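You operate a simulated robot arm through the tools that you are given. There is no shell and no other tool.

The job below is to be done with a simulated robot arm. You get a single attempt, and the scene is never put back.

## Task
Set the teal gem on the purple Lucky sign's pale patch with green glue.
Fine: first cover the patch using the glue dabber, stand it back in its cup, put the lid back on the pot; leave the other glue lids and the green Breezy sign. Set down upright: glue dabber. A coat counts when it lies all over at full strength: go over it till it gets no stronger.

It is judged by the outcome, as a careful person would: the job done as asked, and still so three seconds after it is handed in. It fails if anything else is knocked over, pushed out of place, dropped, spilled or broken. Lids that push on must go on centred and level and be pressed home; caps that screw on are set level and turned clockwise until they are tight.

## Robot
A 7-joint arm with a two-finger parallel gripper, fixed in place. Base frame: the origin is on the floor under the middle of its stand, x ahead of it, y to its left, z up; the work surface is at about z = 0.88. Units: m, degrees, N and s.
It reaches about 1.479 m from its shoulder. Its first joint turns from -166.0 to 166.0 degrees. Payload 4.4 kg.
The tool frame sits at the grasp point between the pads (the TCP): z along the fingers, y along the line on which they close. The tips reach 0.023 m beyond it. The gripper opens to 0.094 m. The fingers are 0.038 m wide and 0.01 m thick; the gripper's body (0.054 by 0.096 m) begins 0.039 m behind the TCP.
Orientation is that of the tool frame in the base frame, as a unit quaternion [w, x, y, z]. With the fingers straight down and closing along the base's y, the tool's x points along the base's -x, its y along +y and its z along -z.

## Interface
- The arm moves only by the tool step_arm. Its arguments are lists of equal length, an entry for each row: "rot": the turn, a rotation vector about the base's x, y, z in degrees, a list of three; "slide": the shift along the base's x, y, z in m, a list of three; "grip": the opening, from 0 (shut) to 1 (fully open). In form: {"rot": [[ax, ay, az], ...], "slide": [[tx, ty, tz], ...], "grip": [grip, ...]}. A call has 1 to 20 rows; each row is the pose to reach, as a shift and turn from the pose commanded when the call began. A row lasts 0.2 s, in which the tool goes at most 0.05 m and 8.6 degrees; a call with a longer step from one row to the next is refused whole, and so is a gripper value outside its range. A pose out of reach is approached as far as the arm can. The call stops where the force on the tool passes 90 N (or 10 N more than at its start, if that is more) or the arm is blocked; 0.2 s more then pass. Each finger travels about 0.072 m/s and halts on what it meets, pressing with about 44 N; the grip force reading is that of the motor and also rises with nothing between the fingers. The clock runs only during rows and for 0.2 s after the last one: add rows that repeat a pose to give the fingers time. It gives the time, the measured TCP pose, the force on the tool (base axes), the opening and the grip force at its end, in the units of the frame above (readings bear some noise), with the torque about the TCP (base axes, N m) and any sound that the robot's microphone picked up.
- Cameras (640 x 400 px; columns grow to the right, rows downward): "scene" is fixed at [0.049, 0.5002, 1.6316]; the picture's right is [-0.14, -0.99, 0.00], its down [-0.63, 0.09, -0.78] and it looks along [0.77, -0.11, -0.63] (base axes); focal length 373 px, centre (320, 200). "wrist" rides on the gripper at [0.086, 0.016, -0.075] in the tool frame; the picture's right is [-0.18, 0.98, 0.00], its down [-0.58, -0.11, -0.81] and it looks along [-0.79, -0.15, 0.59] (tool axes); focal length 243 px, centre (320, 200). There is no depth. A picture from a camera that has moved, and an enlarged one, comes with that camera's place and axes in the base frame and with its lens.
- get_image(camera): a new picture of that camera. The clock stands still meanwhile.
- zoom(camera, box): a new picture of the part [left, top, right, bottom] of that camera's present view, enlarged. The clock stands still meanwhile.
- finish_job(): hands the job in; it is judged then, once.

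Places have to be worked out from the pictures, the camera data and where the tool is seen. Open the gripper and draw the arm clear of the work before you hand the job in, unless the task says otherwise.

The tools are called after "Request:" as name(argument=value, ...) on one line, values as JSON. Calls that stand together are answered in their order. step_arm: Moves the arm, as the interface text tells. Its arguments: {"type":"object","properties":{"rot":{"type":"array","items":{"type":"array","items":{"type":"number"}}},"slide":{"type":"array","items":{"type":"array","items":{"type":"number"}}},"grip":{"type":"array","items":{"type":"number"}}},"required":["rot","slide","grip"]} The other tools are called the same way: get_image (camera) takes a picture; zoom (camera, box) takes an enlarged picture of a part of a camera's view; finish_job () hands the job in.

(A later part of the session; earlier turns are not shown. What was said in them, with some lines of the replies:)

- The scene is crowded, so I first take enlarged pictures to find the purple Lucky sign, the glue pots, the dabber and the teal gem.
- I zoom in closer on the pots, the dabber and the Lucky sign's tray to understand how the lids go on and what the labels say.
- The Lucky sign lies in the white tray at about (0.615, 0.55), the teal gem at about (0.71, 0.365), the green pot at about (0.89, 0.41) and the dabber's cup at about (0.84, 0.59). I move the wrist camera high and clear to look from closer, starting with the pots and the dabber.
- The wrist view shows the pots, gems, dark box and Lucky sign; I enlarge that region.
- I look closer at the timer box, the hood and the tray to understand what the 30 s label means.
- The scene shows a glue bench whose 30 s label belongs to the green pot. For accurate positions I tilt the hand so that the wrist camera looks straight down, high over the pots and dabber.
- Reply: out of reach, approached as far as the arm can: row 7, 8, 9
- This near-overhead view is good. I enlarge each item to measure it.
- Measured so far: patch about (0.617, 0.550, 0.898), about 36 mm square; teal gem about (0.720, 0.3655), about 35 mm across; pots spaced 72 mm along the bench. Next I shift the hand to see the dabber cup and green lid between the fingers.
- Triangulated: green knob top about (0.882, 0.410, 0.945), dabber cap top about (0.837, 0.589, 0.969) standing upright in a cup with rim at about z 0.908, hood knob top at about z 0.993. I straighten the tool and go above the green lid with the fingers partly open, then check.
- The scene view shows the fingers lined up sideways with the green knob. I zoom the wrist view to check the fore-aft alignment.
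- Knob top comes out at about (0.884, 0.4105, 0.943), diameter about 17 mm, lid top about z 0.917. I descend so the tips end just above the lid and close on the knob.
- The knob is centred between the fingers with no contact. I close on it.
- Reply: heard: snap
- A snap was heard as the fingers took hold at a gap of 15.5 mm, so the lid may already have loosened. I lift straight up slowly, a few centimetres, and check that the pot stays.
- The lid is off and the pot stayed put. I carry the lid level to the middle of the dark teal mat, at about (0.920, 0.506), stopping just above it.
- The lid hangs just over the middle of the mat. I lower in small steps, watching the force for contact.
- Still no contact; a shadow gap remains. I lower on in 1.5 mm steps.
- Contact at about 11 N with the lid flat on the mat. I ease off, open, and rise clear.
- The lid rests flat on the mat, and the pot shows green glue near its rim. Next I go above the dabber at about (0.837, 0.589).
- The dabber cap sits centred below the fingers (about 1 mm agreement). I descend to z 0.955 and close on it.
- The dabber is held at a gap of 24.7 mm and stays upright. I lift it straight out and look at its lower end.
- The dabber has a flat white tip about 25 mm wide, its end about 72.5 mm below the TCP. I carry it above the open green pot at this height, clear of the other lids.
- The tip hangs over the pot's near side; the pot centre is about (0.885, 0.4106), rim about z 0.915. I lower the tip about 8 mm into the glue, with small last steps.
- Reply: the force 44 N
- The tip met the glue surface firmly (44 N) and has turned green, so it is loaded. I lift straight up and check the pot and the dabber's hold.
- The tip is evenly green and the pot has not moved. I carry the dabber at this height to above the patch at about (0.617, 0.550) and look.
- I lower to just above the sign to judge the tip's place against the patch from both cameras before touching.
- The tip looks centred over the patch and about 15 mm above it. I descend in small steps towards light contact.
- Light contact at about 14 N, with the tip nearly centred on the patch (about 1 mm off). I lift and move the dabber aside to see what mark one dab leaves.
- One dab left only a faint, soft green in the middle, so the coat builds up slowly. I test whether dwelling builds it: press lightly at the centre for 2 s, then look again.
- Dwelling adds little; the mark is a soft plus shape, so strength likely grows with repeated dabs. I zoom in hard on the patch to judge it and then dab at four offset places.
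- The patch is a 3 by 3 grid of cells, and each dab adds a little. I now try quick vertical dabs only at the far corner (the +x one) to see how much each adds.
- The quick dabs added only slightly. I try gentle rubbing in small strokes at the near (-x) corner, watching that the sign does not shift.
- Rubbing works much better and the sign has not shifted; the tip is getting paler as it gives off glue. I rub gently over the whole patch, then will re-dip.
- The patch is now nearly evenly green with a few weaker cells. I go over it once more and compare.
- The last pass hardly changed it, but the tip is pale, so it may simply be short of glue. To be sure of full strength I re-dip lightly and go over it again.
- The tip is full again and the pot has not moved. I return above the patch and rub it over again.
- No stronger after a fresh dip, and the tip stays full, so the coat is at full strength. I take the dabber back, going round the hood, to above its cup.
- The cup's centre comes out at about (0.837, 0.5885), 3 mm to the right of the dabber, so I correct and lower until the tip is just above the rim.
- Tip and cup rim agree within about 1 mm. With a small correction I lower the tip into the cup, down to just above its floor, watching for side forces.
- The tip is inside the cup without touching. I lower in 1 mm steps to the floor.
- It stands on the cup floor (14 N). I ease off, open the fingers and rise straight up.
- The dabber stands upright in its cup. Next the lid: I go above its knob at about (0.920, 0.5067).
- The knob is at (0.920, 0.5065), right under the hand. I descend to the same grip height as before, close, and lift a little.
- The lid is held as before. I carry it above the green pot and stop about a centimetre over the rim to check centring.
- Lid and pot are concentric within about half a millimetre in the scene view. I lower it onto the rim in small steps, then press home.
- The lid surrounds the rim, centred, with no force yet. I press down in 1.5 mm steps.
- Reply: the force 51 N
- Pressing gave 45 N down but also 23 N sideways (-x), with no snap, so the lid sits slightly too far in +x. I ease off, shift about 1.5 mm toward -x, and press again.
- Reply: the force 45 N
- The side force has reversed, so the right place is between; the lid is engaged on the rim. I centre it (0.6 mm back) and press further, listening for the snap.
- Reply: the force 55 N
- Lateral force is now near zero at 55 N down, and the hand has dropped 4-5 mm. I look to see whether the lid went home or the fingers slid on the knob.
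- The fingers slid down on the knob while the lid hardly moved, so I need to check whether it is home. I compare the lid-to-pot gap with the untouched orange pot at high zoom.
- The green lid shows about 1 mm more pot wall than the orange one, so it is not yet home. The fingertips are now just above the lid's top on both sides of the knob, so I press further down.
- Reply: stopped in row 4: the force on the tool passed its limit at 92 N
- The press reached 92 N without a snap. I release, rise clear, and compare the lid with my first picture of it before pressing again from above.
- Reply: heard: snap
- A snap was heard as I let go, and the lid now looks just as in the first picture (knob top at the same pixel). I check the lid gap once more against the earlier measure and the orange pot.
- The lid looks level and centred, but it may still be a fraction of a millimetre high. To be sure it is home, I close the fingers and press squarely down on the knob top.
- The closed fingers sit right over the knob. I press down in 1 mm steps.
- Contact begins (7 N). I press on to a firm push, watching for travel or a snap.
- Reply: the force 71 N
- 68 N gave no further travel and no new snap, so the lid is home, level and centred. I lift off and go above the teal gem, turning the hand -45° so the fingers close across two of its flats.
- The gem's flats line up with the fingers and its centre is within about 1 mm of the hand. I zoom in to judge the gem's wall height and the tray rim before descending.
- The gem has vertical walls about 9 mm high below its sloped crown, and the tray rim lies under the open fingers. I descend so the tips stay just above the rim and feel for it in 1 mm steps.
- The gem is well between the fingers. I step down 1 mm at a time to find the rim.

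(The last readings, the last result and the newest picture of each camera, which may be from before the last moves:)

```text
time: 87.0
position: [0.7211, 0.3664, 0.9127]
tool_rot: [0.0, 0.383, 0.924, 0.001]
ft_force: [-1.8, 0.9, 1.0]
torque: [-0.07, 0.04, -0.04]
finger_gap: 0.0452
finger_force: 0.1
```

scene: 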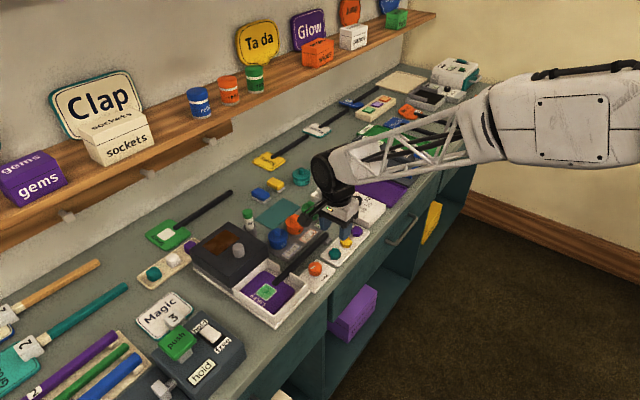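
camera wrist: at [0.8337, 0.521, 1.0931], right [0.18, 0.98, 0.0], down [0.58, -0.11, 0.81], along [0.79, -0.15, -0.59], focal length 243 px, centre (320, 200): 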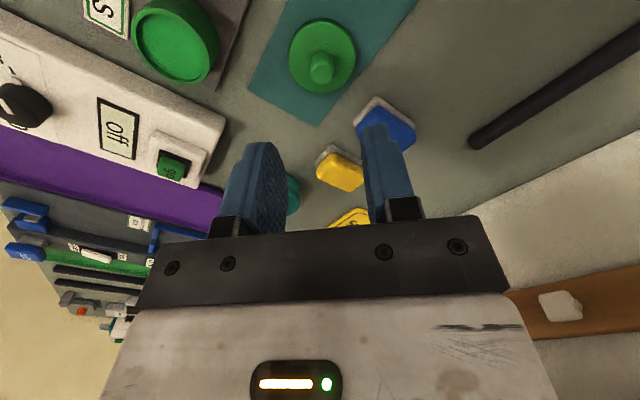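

Request:
step_arm(rot=[[0, 0, 0], [0, 0, 0]], slide=[[0, 0, -0.001], [0, 0, -0.002]], grip=[0.48, 0.48])

Request:
zoom(camera="wrist", box=[240, 80, 400, 200])

```text
time: 87.6
position: [0.7203, 0.3666, 0.912]
tool_rot: [0.0, 0.383, 0.924, 0.002]
ft_force: [-6.2, 1.3, 25.8]
torque: [-0.59, 0.66, -0.13]
finger_gap: 0.0465
finger_force: 1.9
```

```text
3.33 times, centred on (320, 140) of wrist
camera zoom: at [0.6711, 0.4378, 0.9875], right [0.83, 0.56, 0.0], down [0.33, -0.49, 0.81], along [0.46, -0.66, -0.59], focal length 809 px, centre (320, 400)
```

zoom: 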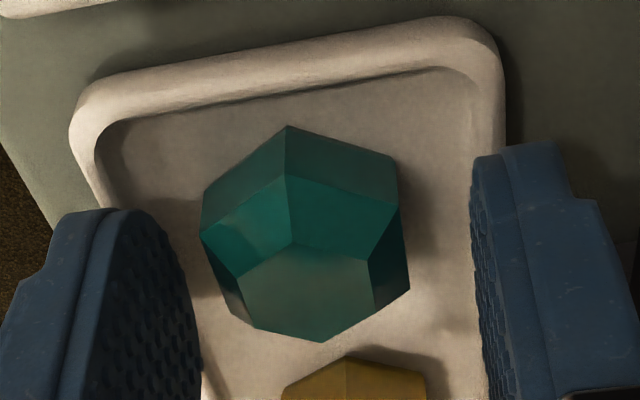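

The tips touched the rim (26 N), so I rise 3 mm at once to clear it and close on the gem's walls.

Request:
step_arm(rot=[[0, 0, 0], [0, 0, 0], [0, 0, 0], [0, 0, 0], [0, 0, 0]], slide=[[0, 0, 0.003], [0, 0, 0.003], [0, 0, 0.003], [0, 0, 0.003], [0, 0, 0.003]], grip=[0.48, 0.38, 0.25, 0.25, 0.25])

Request:
zoom(camera="wrist", box=[240, 80, 400, 200])

Request:
zoom(camera="scene", box=[308, 228, 364, 268])

```text
time: 88.8
position: [0.7196, 0.366, 0.9142]
tool_rot: [-0.001, 0.382, 0.924, 0.0]
ft_force: [0.2, 0.0, -0.3]
torque: [0.01, -0.03, 0.0]
finger_gap: 0.0289
finger_force: 44.1
```

```text
3.33 times, centred on (320, 140) of wrist
camera zoom: at [0.6709, 0.4375, 0.9884], right [0.83, 0.56, 0.0], down [0.33, -0.49, 0.81], along [0.46, -0.66, -0.59], focal length 809 px, centre (320, 400)
```

zoom: 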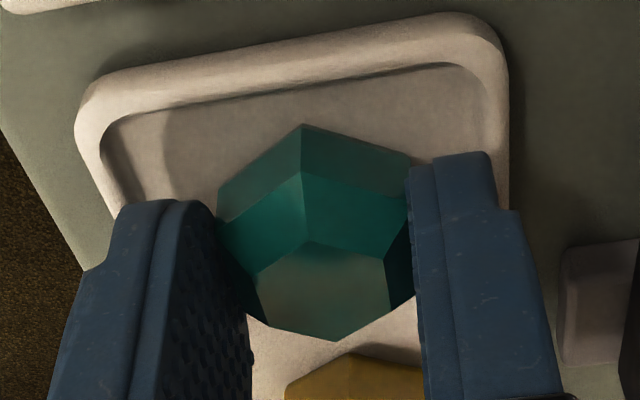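

```text
10.00 times, centred on (336, 248) of scene
camera zoom: at [0.049, 0.5002, 1.6316], right [-0.14, -0.99, 0.0], down [-0.63, 0.09, -0.78], along [0.77, -0.11, -0.63], focal length 3728 px, centre (160, -280)
```

zoom: 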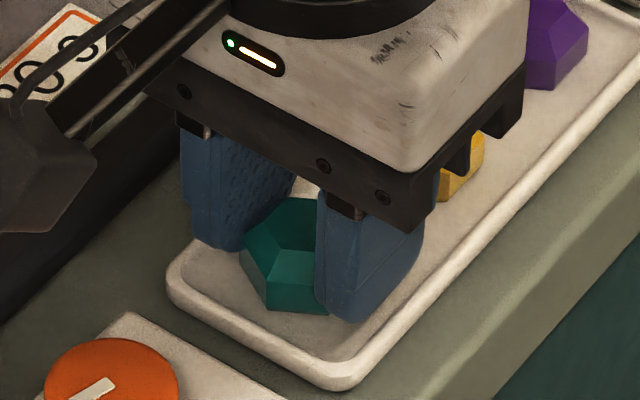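

The gem is held at a gap of 28.9 mm and the tray is where it was. I lift gently and check that the gem hangs level.

Request:
step_arm(rot=[[0, 0, 0], [0, 0, 0], [0, 0, 0], [0, 0, 0]], slide=[[0, 0, 0.005], [0, 0, 0.02], [0, 0, 0.05], [0, 0, 0.075]], grip=[0.25, 0.25, 0.25, 0.25])

Request:
zoom(camera="wrist", box=[240, 80, 400, 200])

Request:
zoom(camera="scene", box=[300, 210, 370, 268])

```text
time: 89.8
position: [0.7201, 0.3668, 0.9889]
tool_rot: [-0.001, 0.383, 0.924, 0.001]
ft_force: [1.0, -0.9, -0.2]
torque: [0.0, 0.01, -0.01]
finger_gap: 0.0287
finger_force: 44.3
```

```text
3.33 times, centred on (320, 140) of wrist
camera zoom: at [0.6702, 0.4374, 1.0635], right [0.83, 0.56, 0.0], down [0.33, -0.49, 0.81], along [0.46, -0.66, -0.59], focal length 809 px, centre (320, 400)
```

zoom: 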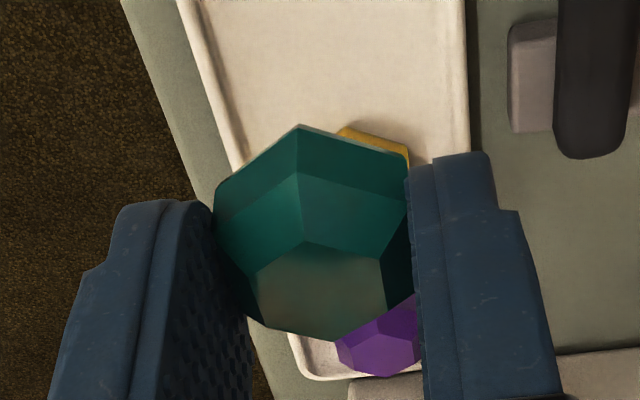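

```text
6.90 times, centred on (335, 239) of scene
camera zoom: at [0.049, 0.5002, 1.6316], right [-0.14, -0.99, 0.0], down [-0.63, 0.09, -0.78], along [0.77, -0.11, -0.63], focal length 2571 px, centre (217, -69)
```

zoom: 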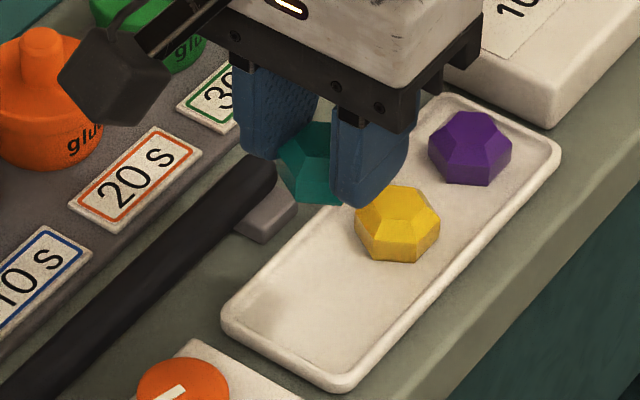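

The gem hangs level in the grip. I carry it over to above the patch, keeping well clear of the clamp knob and tray walls.

Request:
step_arm(rot=[[0, 0, 0], [0, 0, 0], [0, 0, 0], [0, 0, 0], [0, 0, 0], [0, 0, 0], [0, 0, 0], [0, 0, 0]], slide=[[-0.01, 0.018, 0.015], [-0.03, 0.053, 0.02], [-0.05, 0.088, 0.02], [-0.07, 0.124, 0.02], [-0.09, 0.16, 0.02], [-0.1043, 0.1852, 0.015], [-0.1043, 0.1852, -0.02], [-0.1043, 0.1852, -0.025]], grip=[0.25, 0.25, 0.25, 0.25, 0.25, 0.25, 0.25, 0.25])

Request:
zoom(camera="wrist", box=[220, 40, 420, 200])

Request:
zoom(camera="scene", box=[240, 255, 310, 313])

```text
time: 91.6
position: [0.6156, 0.5504, 0.9626]
tool_rot: [0.0, 0.383, 0.924, 0.0]
ft_force: [-0.1, -0.4, -0.2]
torque: [0.0, 0.01, -0.02]
finger_gap: 0.0287
finger_force: 43.7
```

```text
2.50 times, centred on (320, 120) of wrist
camera zoom: at [0.5663, 0.6225, 1.0381], right [0.83, 0.56, 0.0], down [0.33, -0.49, 0.81], along [0.46, -0.66, -0.59], focal length 606 px, centre (320, 400)
```

zoom: 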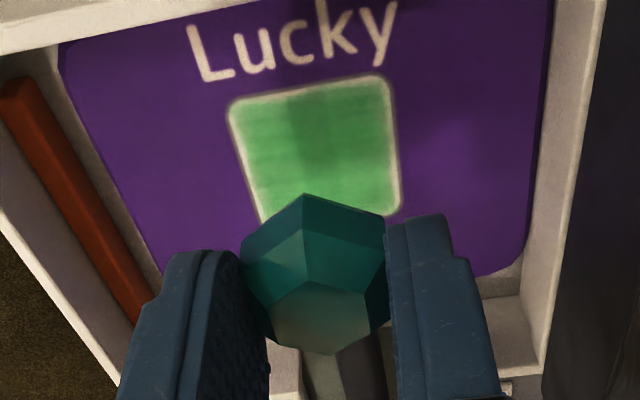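

```text
6.90 times, centred on (275, 284) of scene
camera zoom: at [0.049, 0.5002, 1.6316], right [-0.14, -0.99, 0.0], down [-0.63, 0.09, -0.78], along [0.77, -0.11, -0.63], focal length 2571 px, centre (630, -379)
```

zoom: 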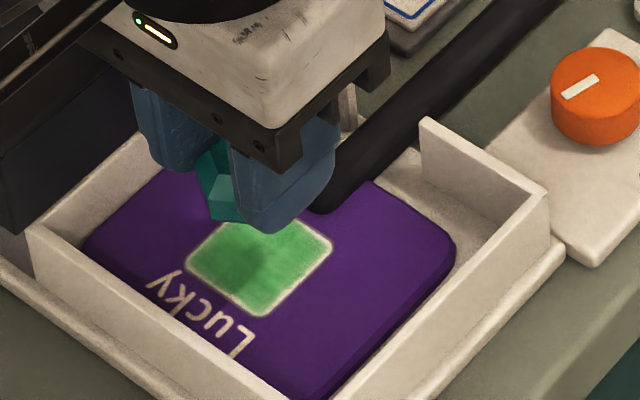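

The patch centre and the gem agree within about 1 mm in both views, with the gem square to the sign. I lower to just above the patch and check again.

Request:
step_arm(rot=[[0, 0, 0], [0, 0, 0], [0, 0, 0]], slide=[[0, 0, -0.018], [0, 0, -0.029], [0, 0, -0.029]], grip=[0.25, 0.25, 0.25])

Request:
zoom(camera="wrist", box=[220, 40, 420, 200])

Request:
zoom(camera="scene", box=[240, 265, 300, 313])

```text
time: 92.4
position: [0.6158, 0.5528, 0.9342]
tool_rot: [-0.001, 0.383, 0.924, 0.002]
ft_force: [1.5, 0.9, -0.6]
torque: [0.01, 0.01, -0.03]
finger_gap: 0.0286
finger_force: 43.8
```

```text
2.50 times, centred on (320, 120) of wrist
camera zoom: at [0.5666, 0.6229, 1.0089], right [0.83, 0.56, 0.0], down [0.33, -0.49, 0.81], along [0.46, -0.66, -0.59], focal length 606 px, centre (320, 400)
```

zoom: 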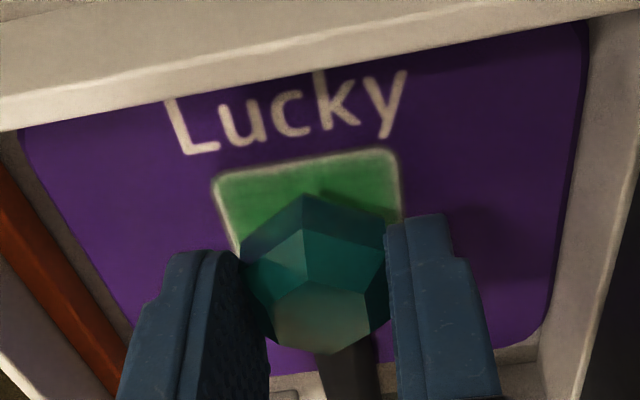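

```text
8.33 times, centred on (270, 289) of scene
camera zoom: at [0.049, 0.5002, 1.6316], right [-0.14, -0.99, 0.0], down [-0.63, 0.09, -0.78], along [0.77, -0.11, -0.63], focal length 3107 px, centre (737, -542)
```

zoom: 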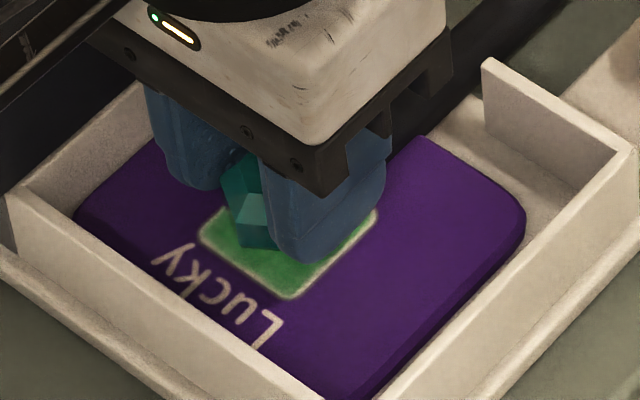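

Gem and patch line up within about half a millimetre in both directions. I lower in small steps to contact.

Request:
step_arm(rot=[[0, 0, 0], [0, 0, 0], [0, 0, 0], [0, 0, 0]], slide=[[0, 0, -0.003], [0, 0, -0.005], [0, 0, -0.006], [0, 0, -0.007]], grip=[0.25, 0.25, 0.25, 0.25])

Request:
zoom(camera="wrist", box=[220, 40, 420, 200])

```text
time: 93.4
position: [0.6155, 0.5516, 0.9269]
tool_rot: [-0.001, 0.383, 0.924, 0.0]
ft_force: [0.7, -0.1, 0.5]
torque: [0.0, 0.0, -0.02]
finger_gap: 0.0285
finger_force: 43.8
```

```text
2.50 times, centred on (320, 120) of wrist
camera zoom: at [0.5664, 0.6226, 1.0024], right [0.83, 0.56, 0.0], down [0.33, -0.49, 0.81], along [0.46, -0.66, -0.59], focal length 606 px, centre (320, 400)
```

zoom: 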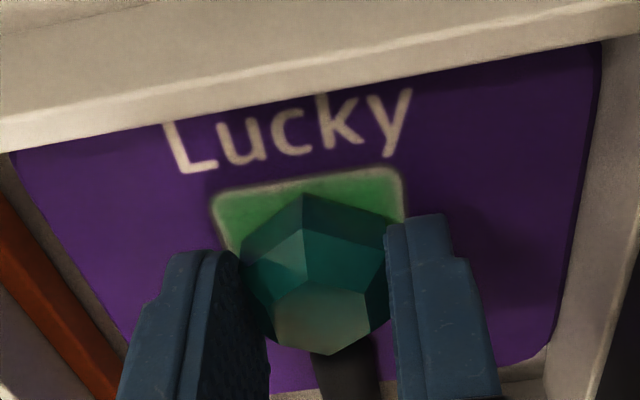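

Request:
step_arm(rot=[[0, 0, 0], [0, 0, 0], [0, 0, 0]], slide=[[0, 0, -0.001], [0, 0, -0.002], [0, 0, -0.0025]], grip=[0.25, 0.25, 0.25])

Request:
zoom(camera="wrist", box=[220, 40, 420, 200])

Request:
zoom(camera="scene", box=[240, 265, 300, 313])

```text
time: 94.2
position: [0.6151, 0.5519, 0.9252]
tool_rot: [-0.001, 0.383, 0.924, 0.002]
ft_force: [2.4, 2.3, 9.3]
torque: [0.14, -0.16, 0.0]
finger_gap: 0.0287
finger_force: 43.9
```

```text
2.50 times, centred on (320, 120) of wrist
camera zoom: at [0.5665, 0.6226, 1.0009], right [0.83, 0.56, 0.0], down [0.33, -0.49, 0.81], along [0.46, -0.66, -0.59], focal length 606 px, centre (320, 400)
```

zoom: 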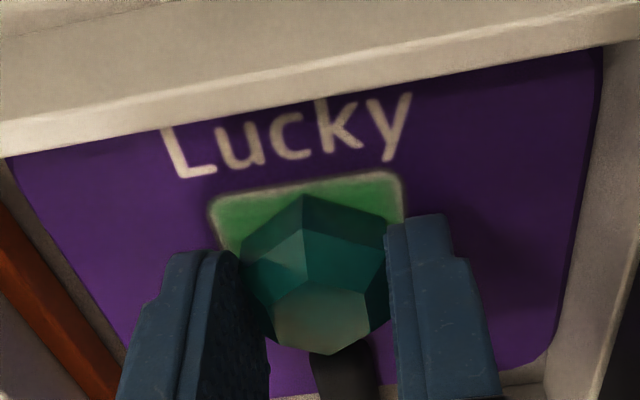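

```text
8.33 times, centred on (270, 289) of scene
camera zoom: at [0.049, 0.5002, 1.6316], right [-0.14, -0.99, 0.0], down [-0.63, 0.09, -0.78], along [0.77, -0.11, -0.63], focal length 3107 px, centre (737, -542)
```

zoom: 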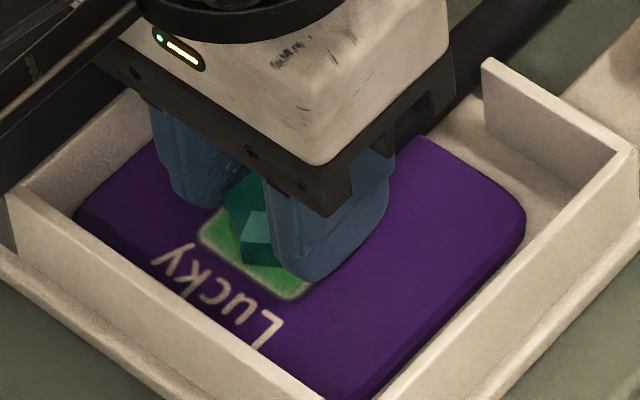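

The gem rests on the glued patch at about 9 N, about 1 mm inside the patch edge as expected. I press it a little, ease off, then open the fingers and rise straight up.

Request:
step_arm(rot=[[0, 0, 0], [0, 0, 0], [0, 0, 0], [0, 0, 0], [0, 0, 0], [0, 0, 0], [0, 0, 0], [0, 0, 0]], slide=[[0, 0, -0.001], [0, 0, -0.001], [0, 0, -0.001], [0, 0, 0.0008], [0, 0, 0.0008], [0, 0, 0.0008], [0, 0, 0.0008], [0, 0, 0.0008]], grip=[0.25, 0.25, 0.25, 0.25, 0.33, 0.4, 0.45, 0.45])

Request:
zoom(camera="wrist", box=[220, 40, 420, 200])

```text
time: 96.0
position: [0.6165, 0.5506, 0.9257]
tool_rot: [-0.001, 0.382, 0.924, 0.001]
ft_force: [0.2, -0.7, 0.7]
torque: [-0.02, 0.01, 0.01]
finger_gap: 0.0422
finger_force: 0.0
```

```text
2.50 times, centred on (320, 120) of wrist
camera zoom: at [0.5667, 0.6223, 1.0006], right [0.83, 0.56, 0.0], down [0.33, -0.49, 0.81], along [0.46, -0.66, -0.59], focal length 606 px, centre (320, 400)
```

zoom: 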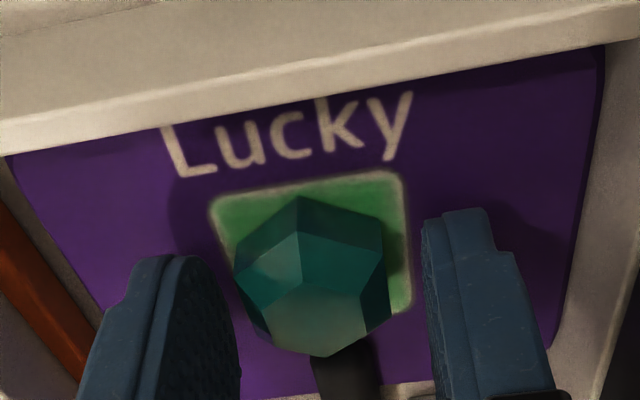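

The fingers are clear of the gem and it stayed put. I rise and look at its place on the patch.

Request:
step_arm(rot=[[0, 0, 0], [0, 0, 0], [0, 0, 0], [0, 0, 0], [0, 0, 0]], slide=[[0, 0, 0.02], [0, 0, 0.05], [0.0, 0.0, 0.09], [0.02, -0.02, 0.13], [0.03, -0.03, 0.15]], grip=[0.5, 0.5, 0.6, 0.8, 0.8])

Request:
zoom(camera="scene", box=[250, 270, 290, 310])

Request:
get_image(camera="wrist")

Request:
get_image(camera="scene")

```text
time: 97.2
position: [0.645, 0.5214, 1.0759]
tool_rot: [-0.001, 0.383, 0.924, 0.001]
ft_force: [0.3, 0.5, 0.6]
torque: [0.0, 0.01, -0.01]
finger_gap: 0.0753
finger_force: 0.0
```

```text
10.00 times, centred on (270, 290) of scene
camera zoom: at [0.049, 0.5002, 1.6316], right [-0.14, -0.99, 0.0], down [-0.63, 0.09, -0.78], along [0.77, -0.11, -0.63], focal length 3728 px, centre (820, -700)
```

zoom: 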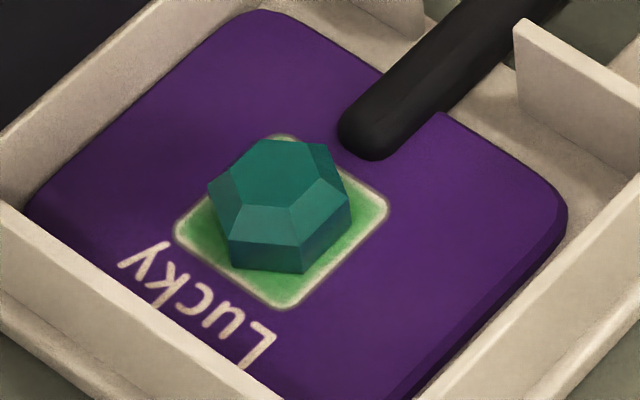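

```text
taken
camera wrist: at [0.5966, 0.5935, 1.1508], right [0.83, 0.56, 0.0], down [0.33, -0.49, 0.81], along [0.45, -0.66, -0.59], focal length 243 px, centre (320, 200)
```

wrist: 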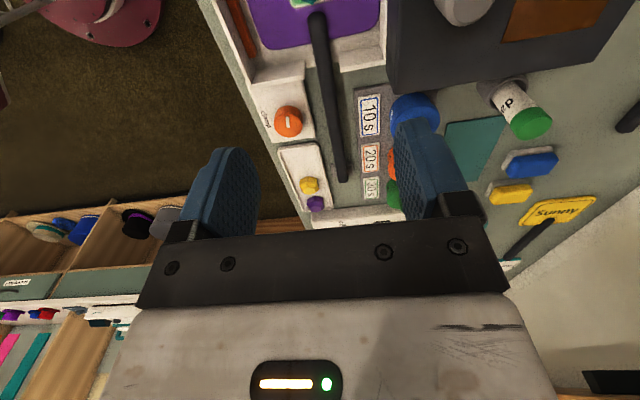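

```text
taken
```

scene: 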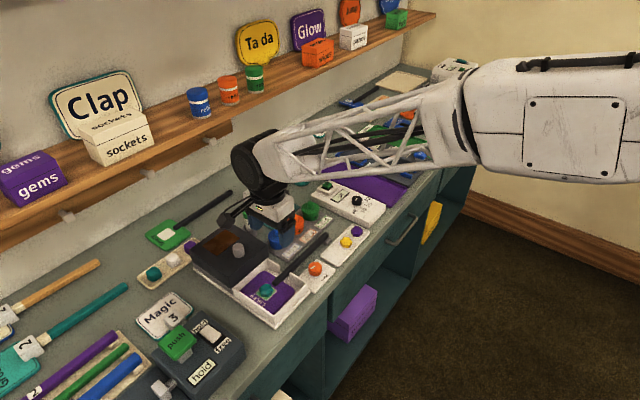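

Seen from the scene camera, the gem's base centre is about (0.617, 0.5505) against a patch centre of (0.617, 0.5495), so it sits level and centred within about 1 mm on the coat. I draw the arm up and clear and then inspect the lid, dabber and everything else.

Request:
step_arm(rot=[[0, 0, 0], [0, 0, 0], [0, 0, 7], [0, 0, 14], [0, 0, 21], [0, 0, 28], [0, 0, 36], [0, 0, 44], [0, 0, 45]], slide=[[0, 0, 0.04], [0, 0, 0.08], [0.02, -0.03, 0.11], [0.045, -0.07, 0.12], [0.07, -0.11, 0.12], [0.095, -0.15, 0.12], [0.12, -0.19, 0.12], [0.145, -0.23, 0.12], [0.16, -0.27, 0.12]], grip=[1, 1, 1, 1, 1, 1, 1, 1, 1])

Request:
get_image(camera="scene")

Request:
zoom(camera="scene", box=[220, 180, 380, 280])

Request:
zoom(camera="scene", box=[298, 200, 326, 222])

Request:
zoom(camera="scene", box=[264, 190, 344, 240])

```text
time: 99.2
position: [0.8049, 0.2502, 1.1957]
tool_rot: [-0.002, -0.001, 1.0, 0.001]
ft_force: [-0.7, -0.1, 0.0]
torque: [0.02, 0.02, -0.03]
finger_gap: 0.0938
finger_force: 0.0
```

```text
taken
```

scene: 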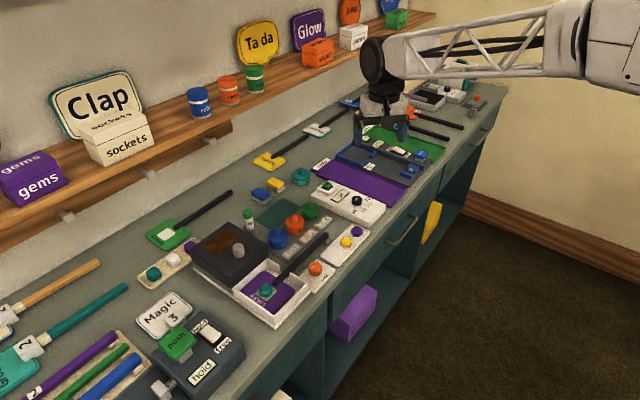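

```text
4.00 times, centred on (300, 230) of scene
camera zoom: at [0.049, 0.5002, 1.6316], right [-0.14, -0.99, 0.0], down [-0.63, 0.09, -0.78], along [0.77, -0.11, -0.63], focal length 1491 px, centre (400, 80)
```

zoom: 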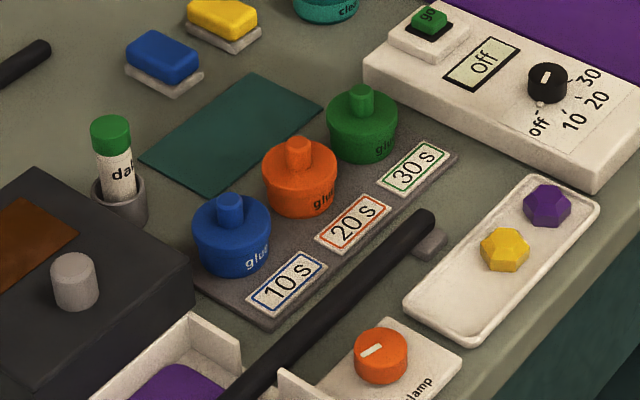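

```text
16.00 times, centred on (312, 211) of scene
camera zoom: at [0.049, 0.5002, 1.6316], right [-0.14, -0.99, 0.0], down [-0.63, 0.09, -0.78], along [0.77, -0.11, -0.63], focal length 5966 px, centre (448, 24)
```

zoom: 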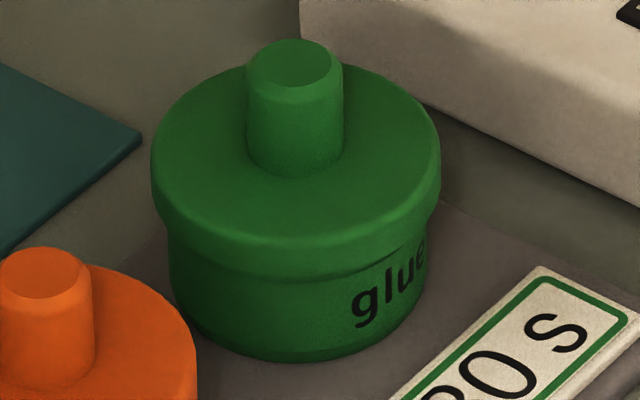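

```text
8.00 times, centred on (304, 215) of scene
camera zoom: at [0.049, 0.5002, 1.6316], right [-0.14, -0.99, 0.0], down [-0.63, 0.09, -0.78], along [0.77, -0.11, -0.63], focal length 2983 px, centre (448, 80)
```

zoom: 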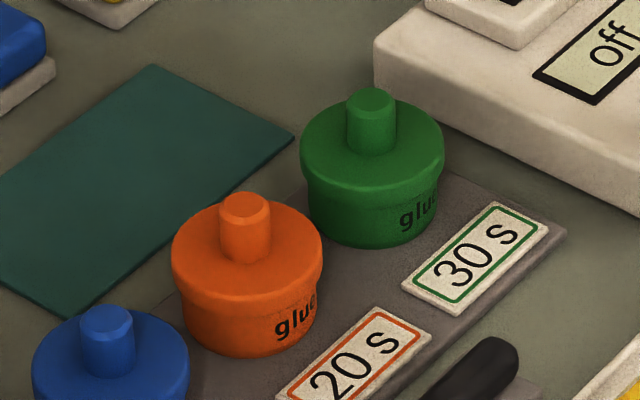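

Pots, lids, mat, gem tray and timer look as at the start, the dabber stands upright in its cup, and the green lid is seated level. One last look at the gem and the Breezy sign before handing in.

Request:
zoom(camera="scene", box=[220, 240, 330, 330])

Request:
zoom(camera="scene", box=[140, 180, 300, 280])

```text
4.44 times, centred on (275, 285) of scene
camera zoom: at [0.049, 0.5002, 1.6316], right [-0.14, -0.99, 0.0], down [-0.63, 0.09, -0.78], along [0.77, -0.11, -0.63], focal length 1657 px, centre (520, -178)
```

zoom: 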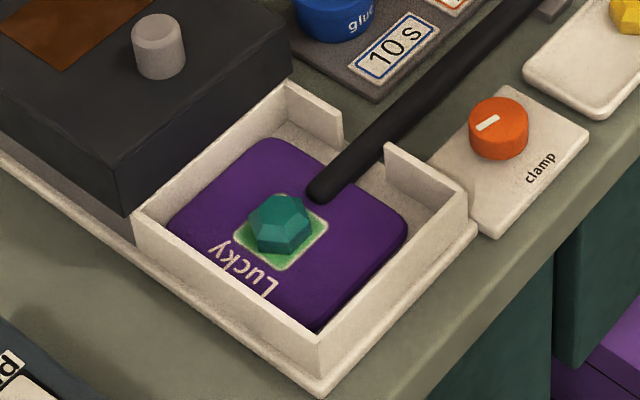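

```text
4.00 times, centred on (220, 230) of scene
camera zoom: at [0.049, 0.5002, 1.6316], right [-0.14, -0.99, 0.0], down [-0.63, 0.09, -0.78], along [0.77, -0.11, -0.63], focal length 1491 px, centre (720, 80)
```

zoom: 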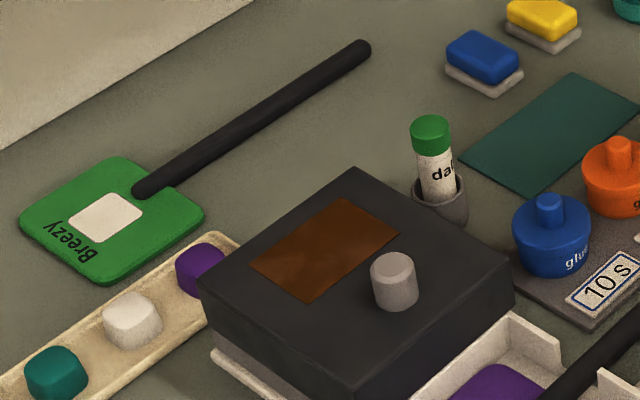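

The gem sits level on the fully coated patch, the dabber is upright in its cup, the green lid is home, and the Breezy sign and other items are untouched. The gripper is open and the arm is clear, so I hand the job in.

Request:
finish_job()

```text
The job is handed in.
```

The teal gem is set on the purple Lucky sign's pale patch over a full coat of green glue, and I've handed the job in.

- **Coat:** I rubbed the glue over the whole patch, re-dipped the dabber and went over it again. It got no stronger, and the tip stayed full.
- **Gem:** it sits level, about 1 mm from the patch's centre.
- **Dabber:** it stands upright in its cup.
- **Lid:** the green lid is back on its pot, level and centred. I heard it snap when I let go of it, and a firm push on the knob (68 N) moved it no further.
- **Everything else:** the other glue lids and the green Breezy sign were not touched. While reaching for the gem, the fingertips pressed the gem tray's rim at about 26 N. The tray shows no visible shift.

I did not run the lamp hood or the timer, since the job didn't ask for it. If the "30 s" label by the green pot means curing time under the lamp, that step is still to be done.
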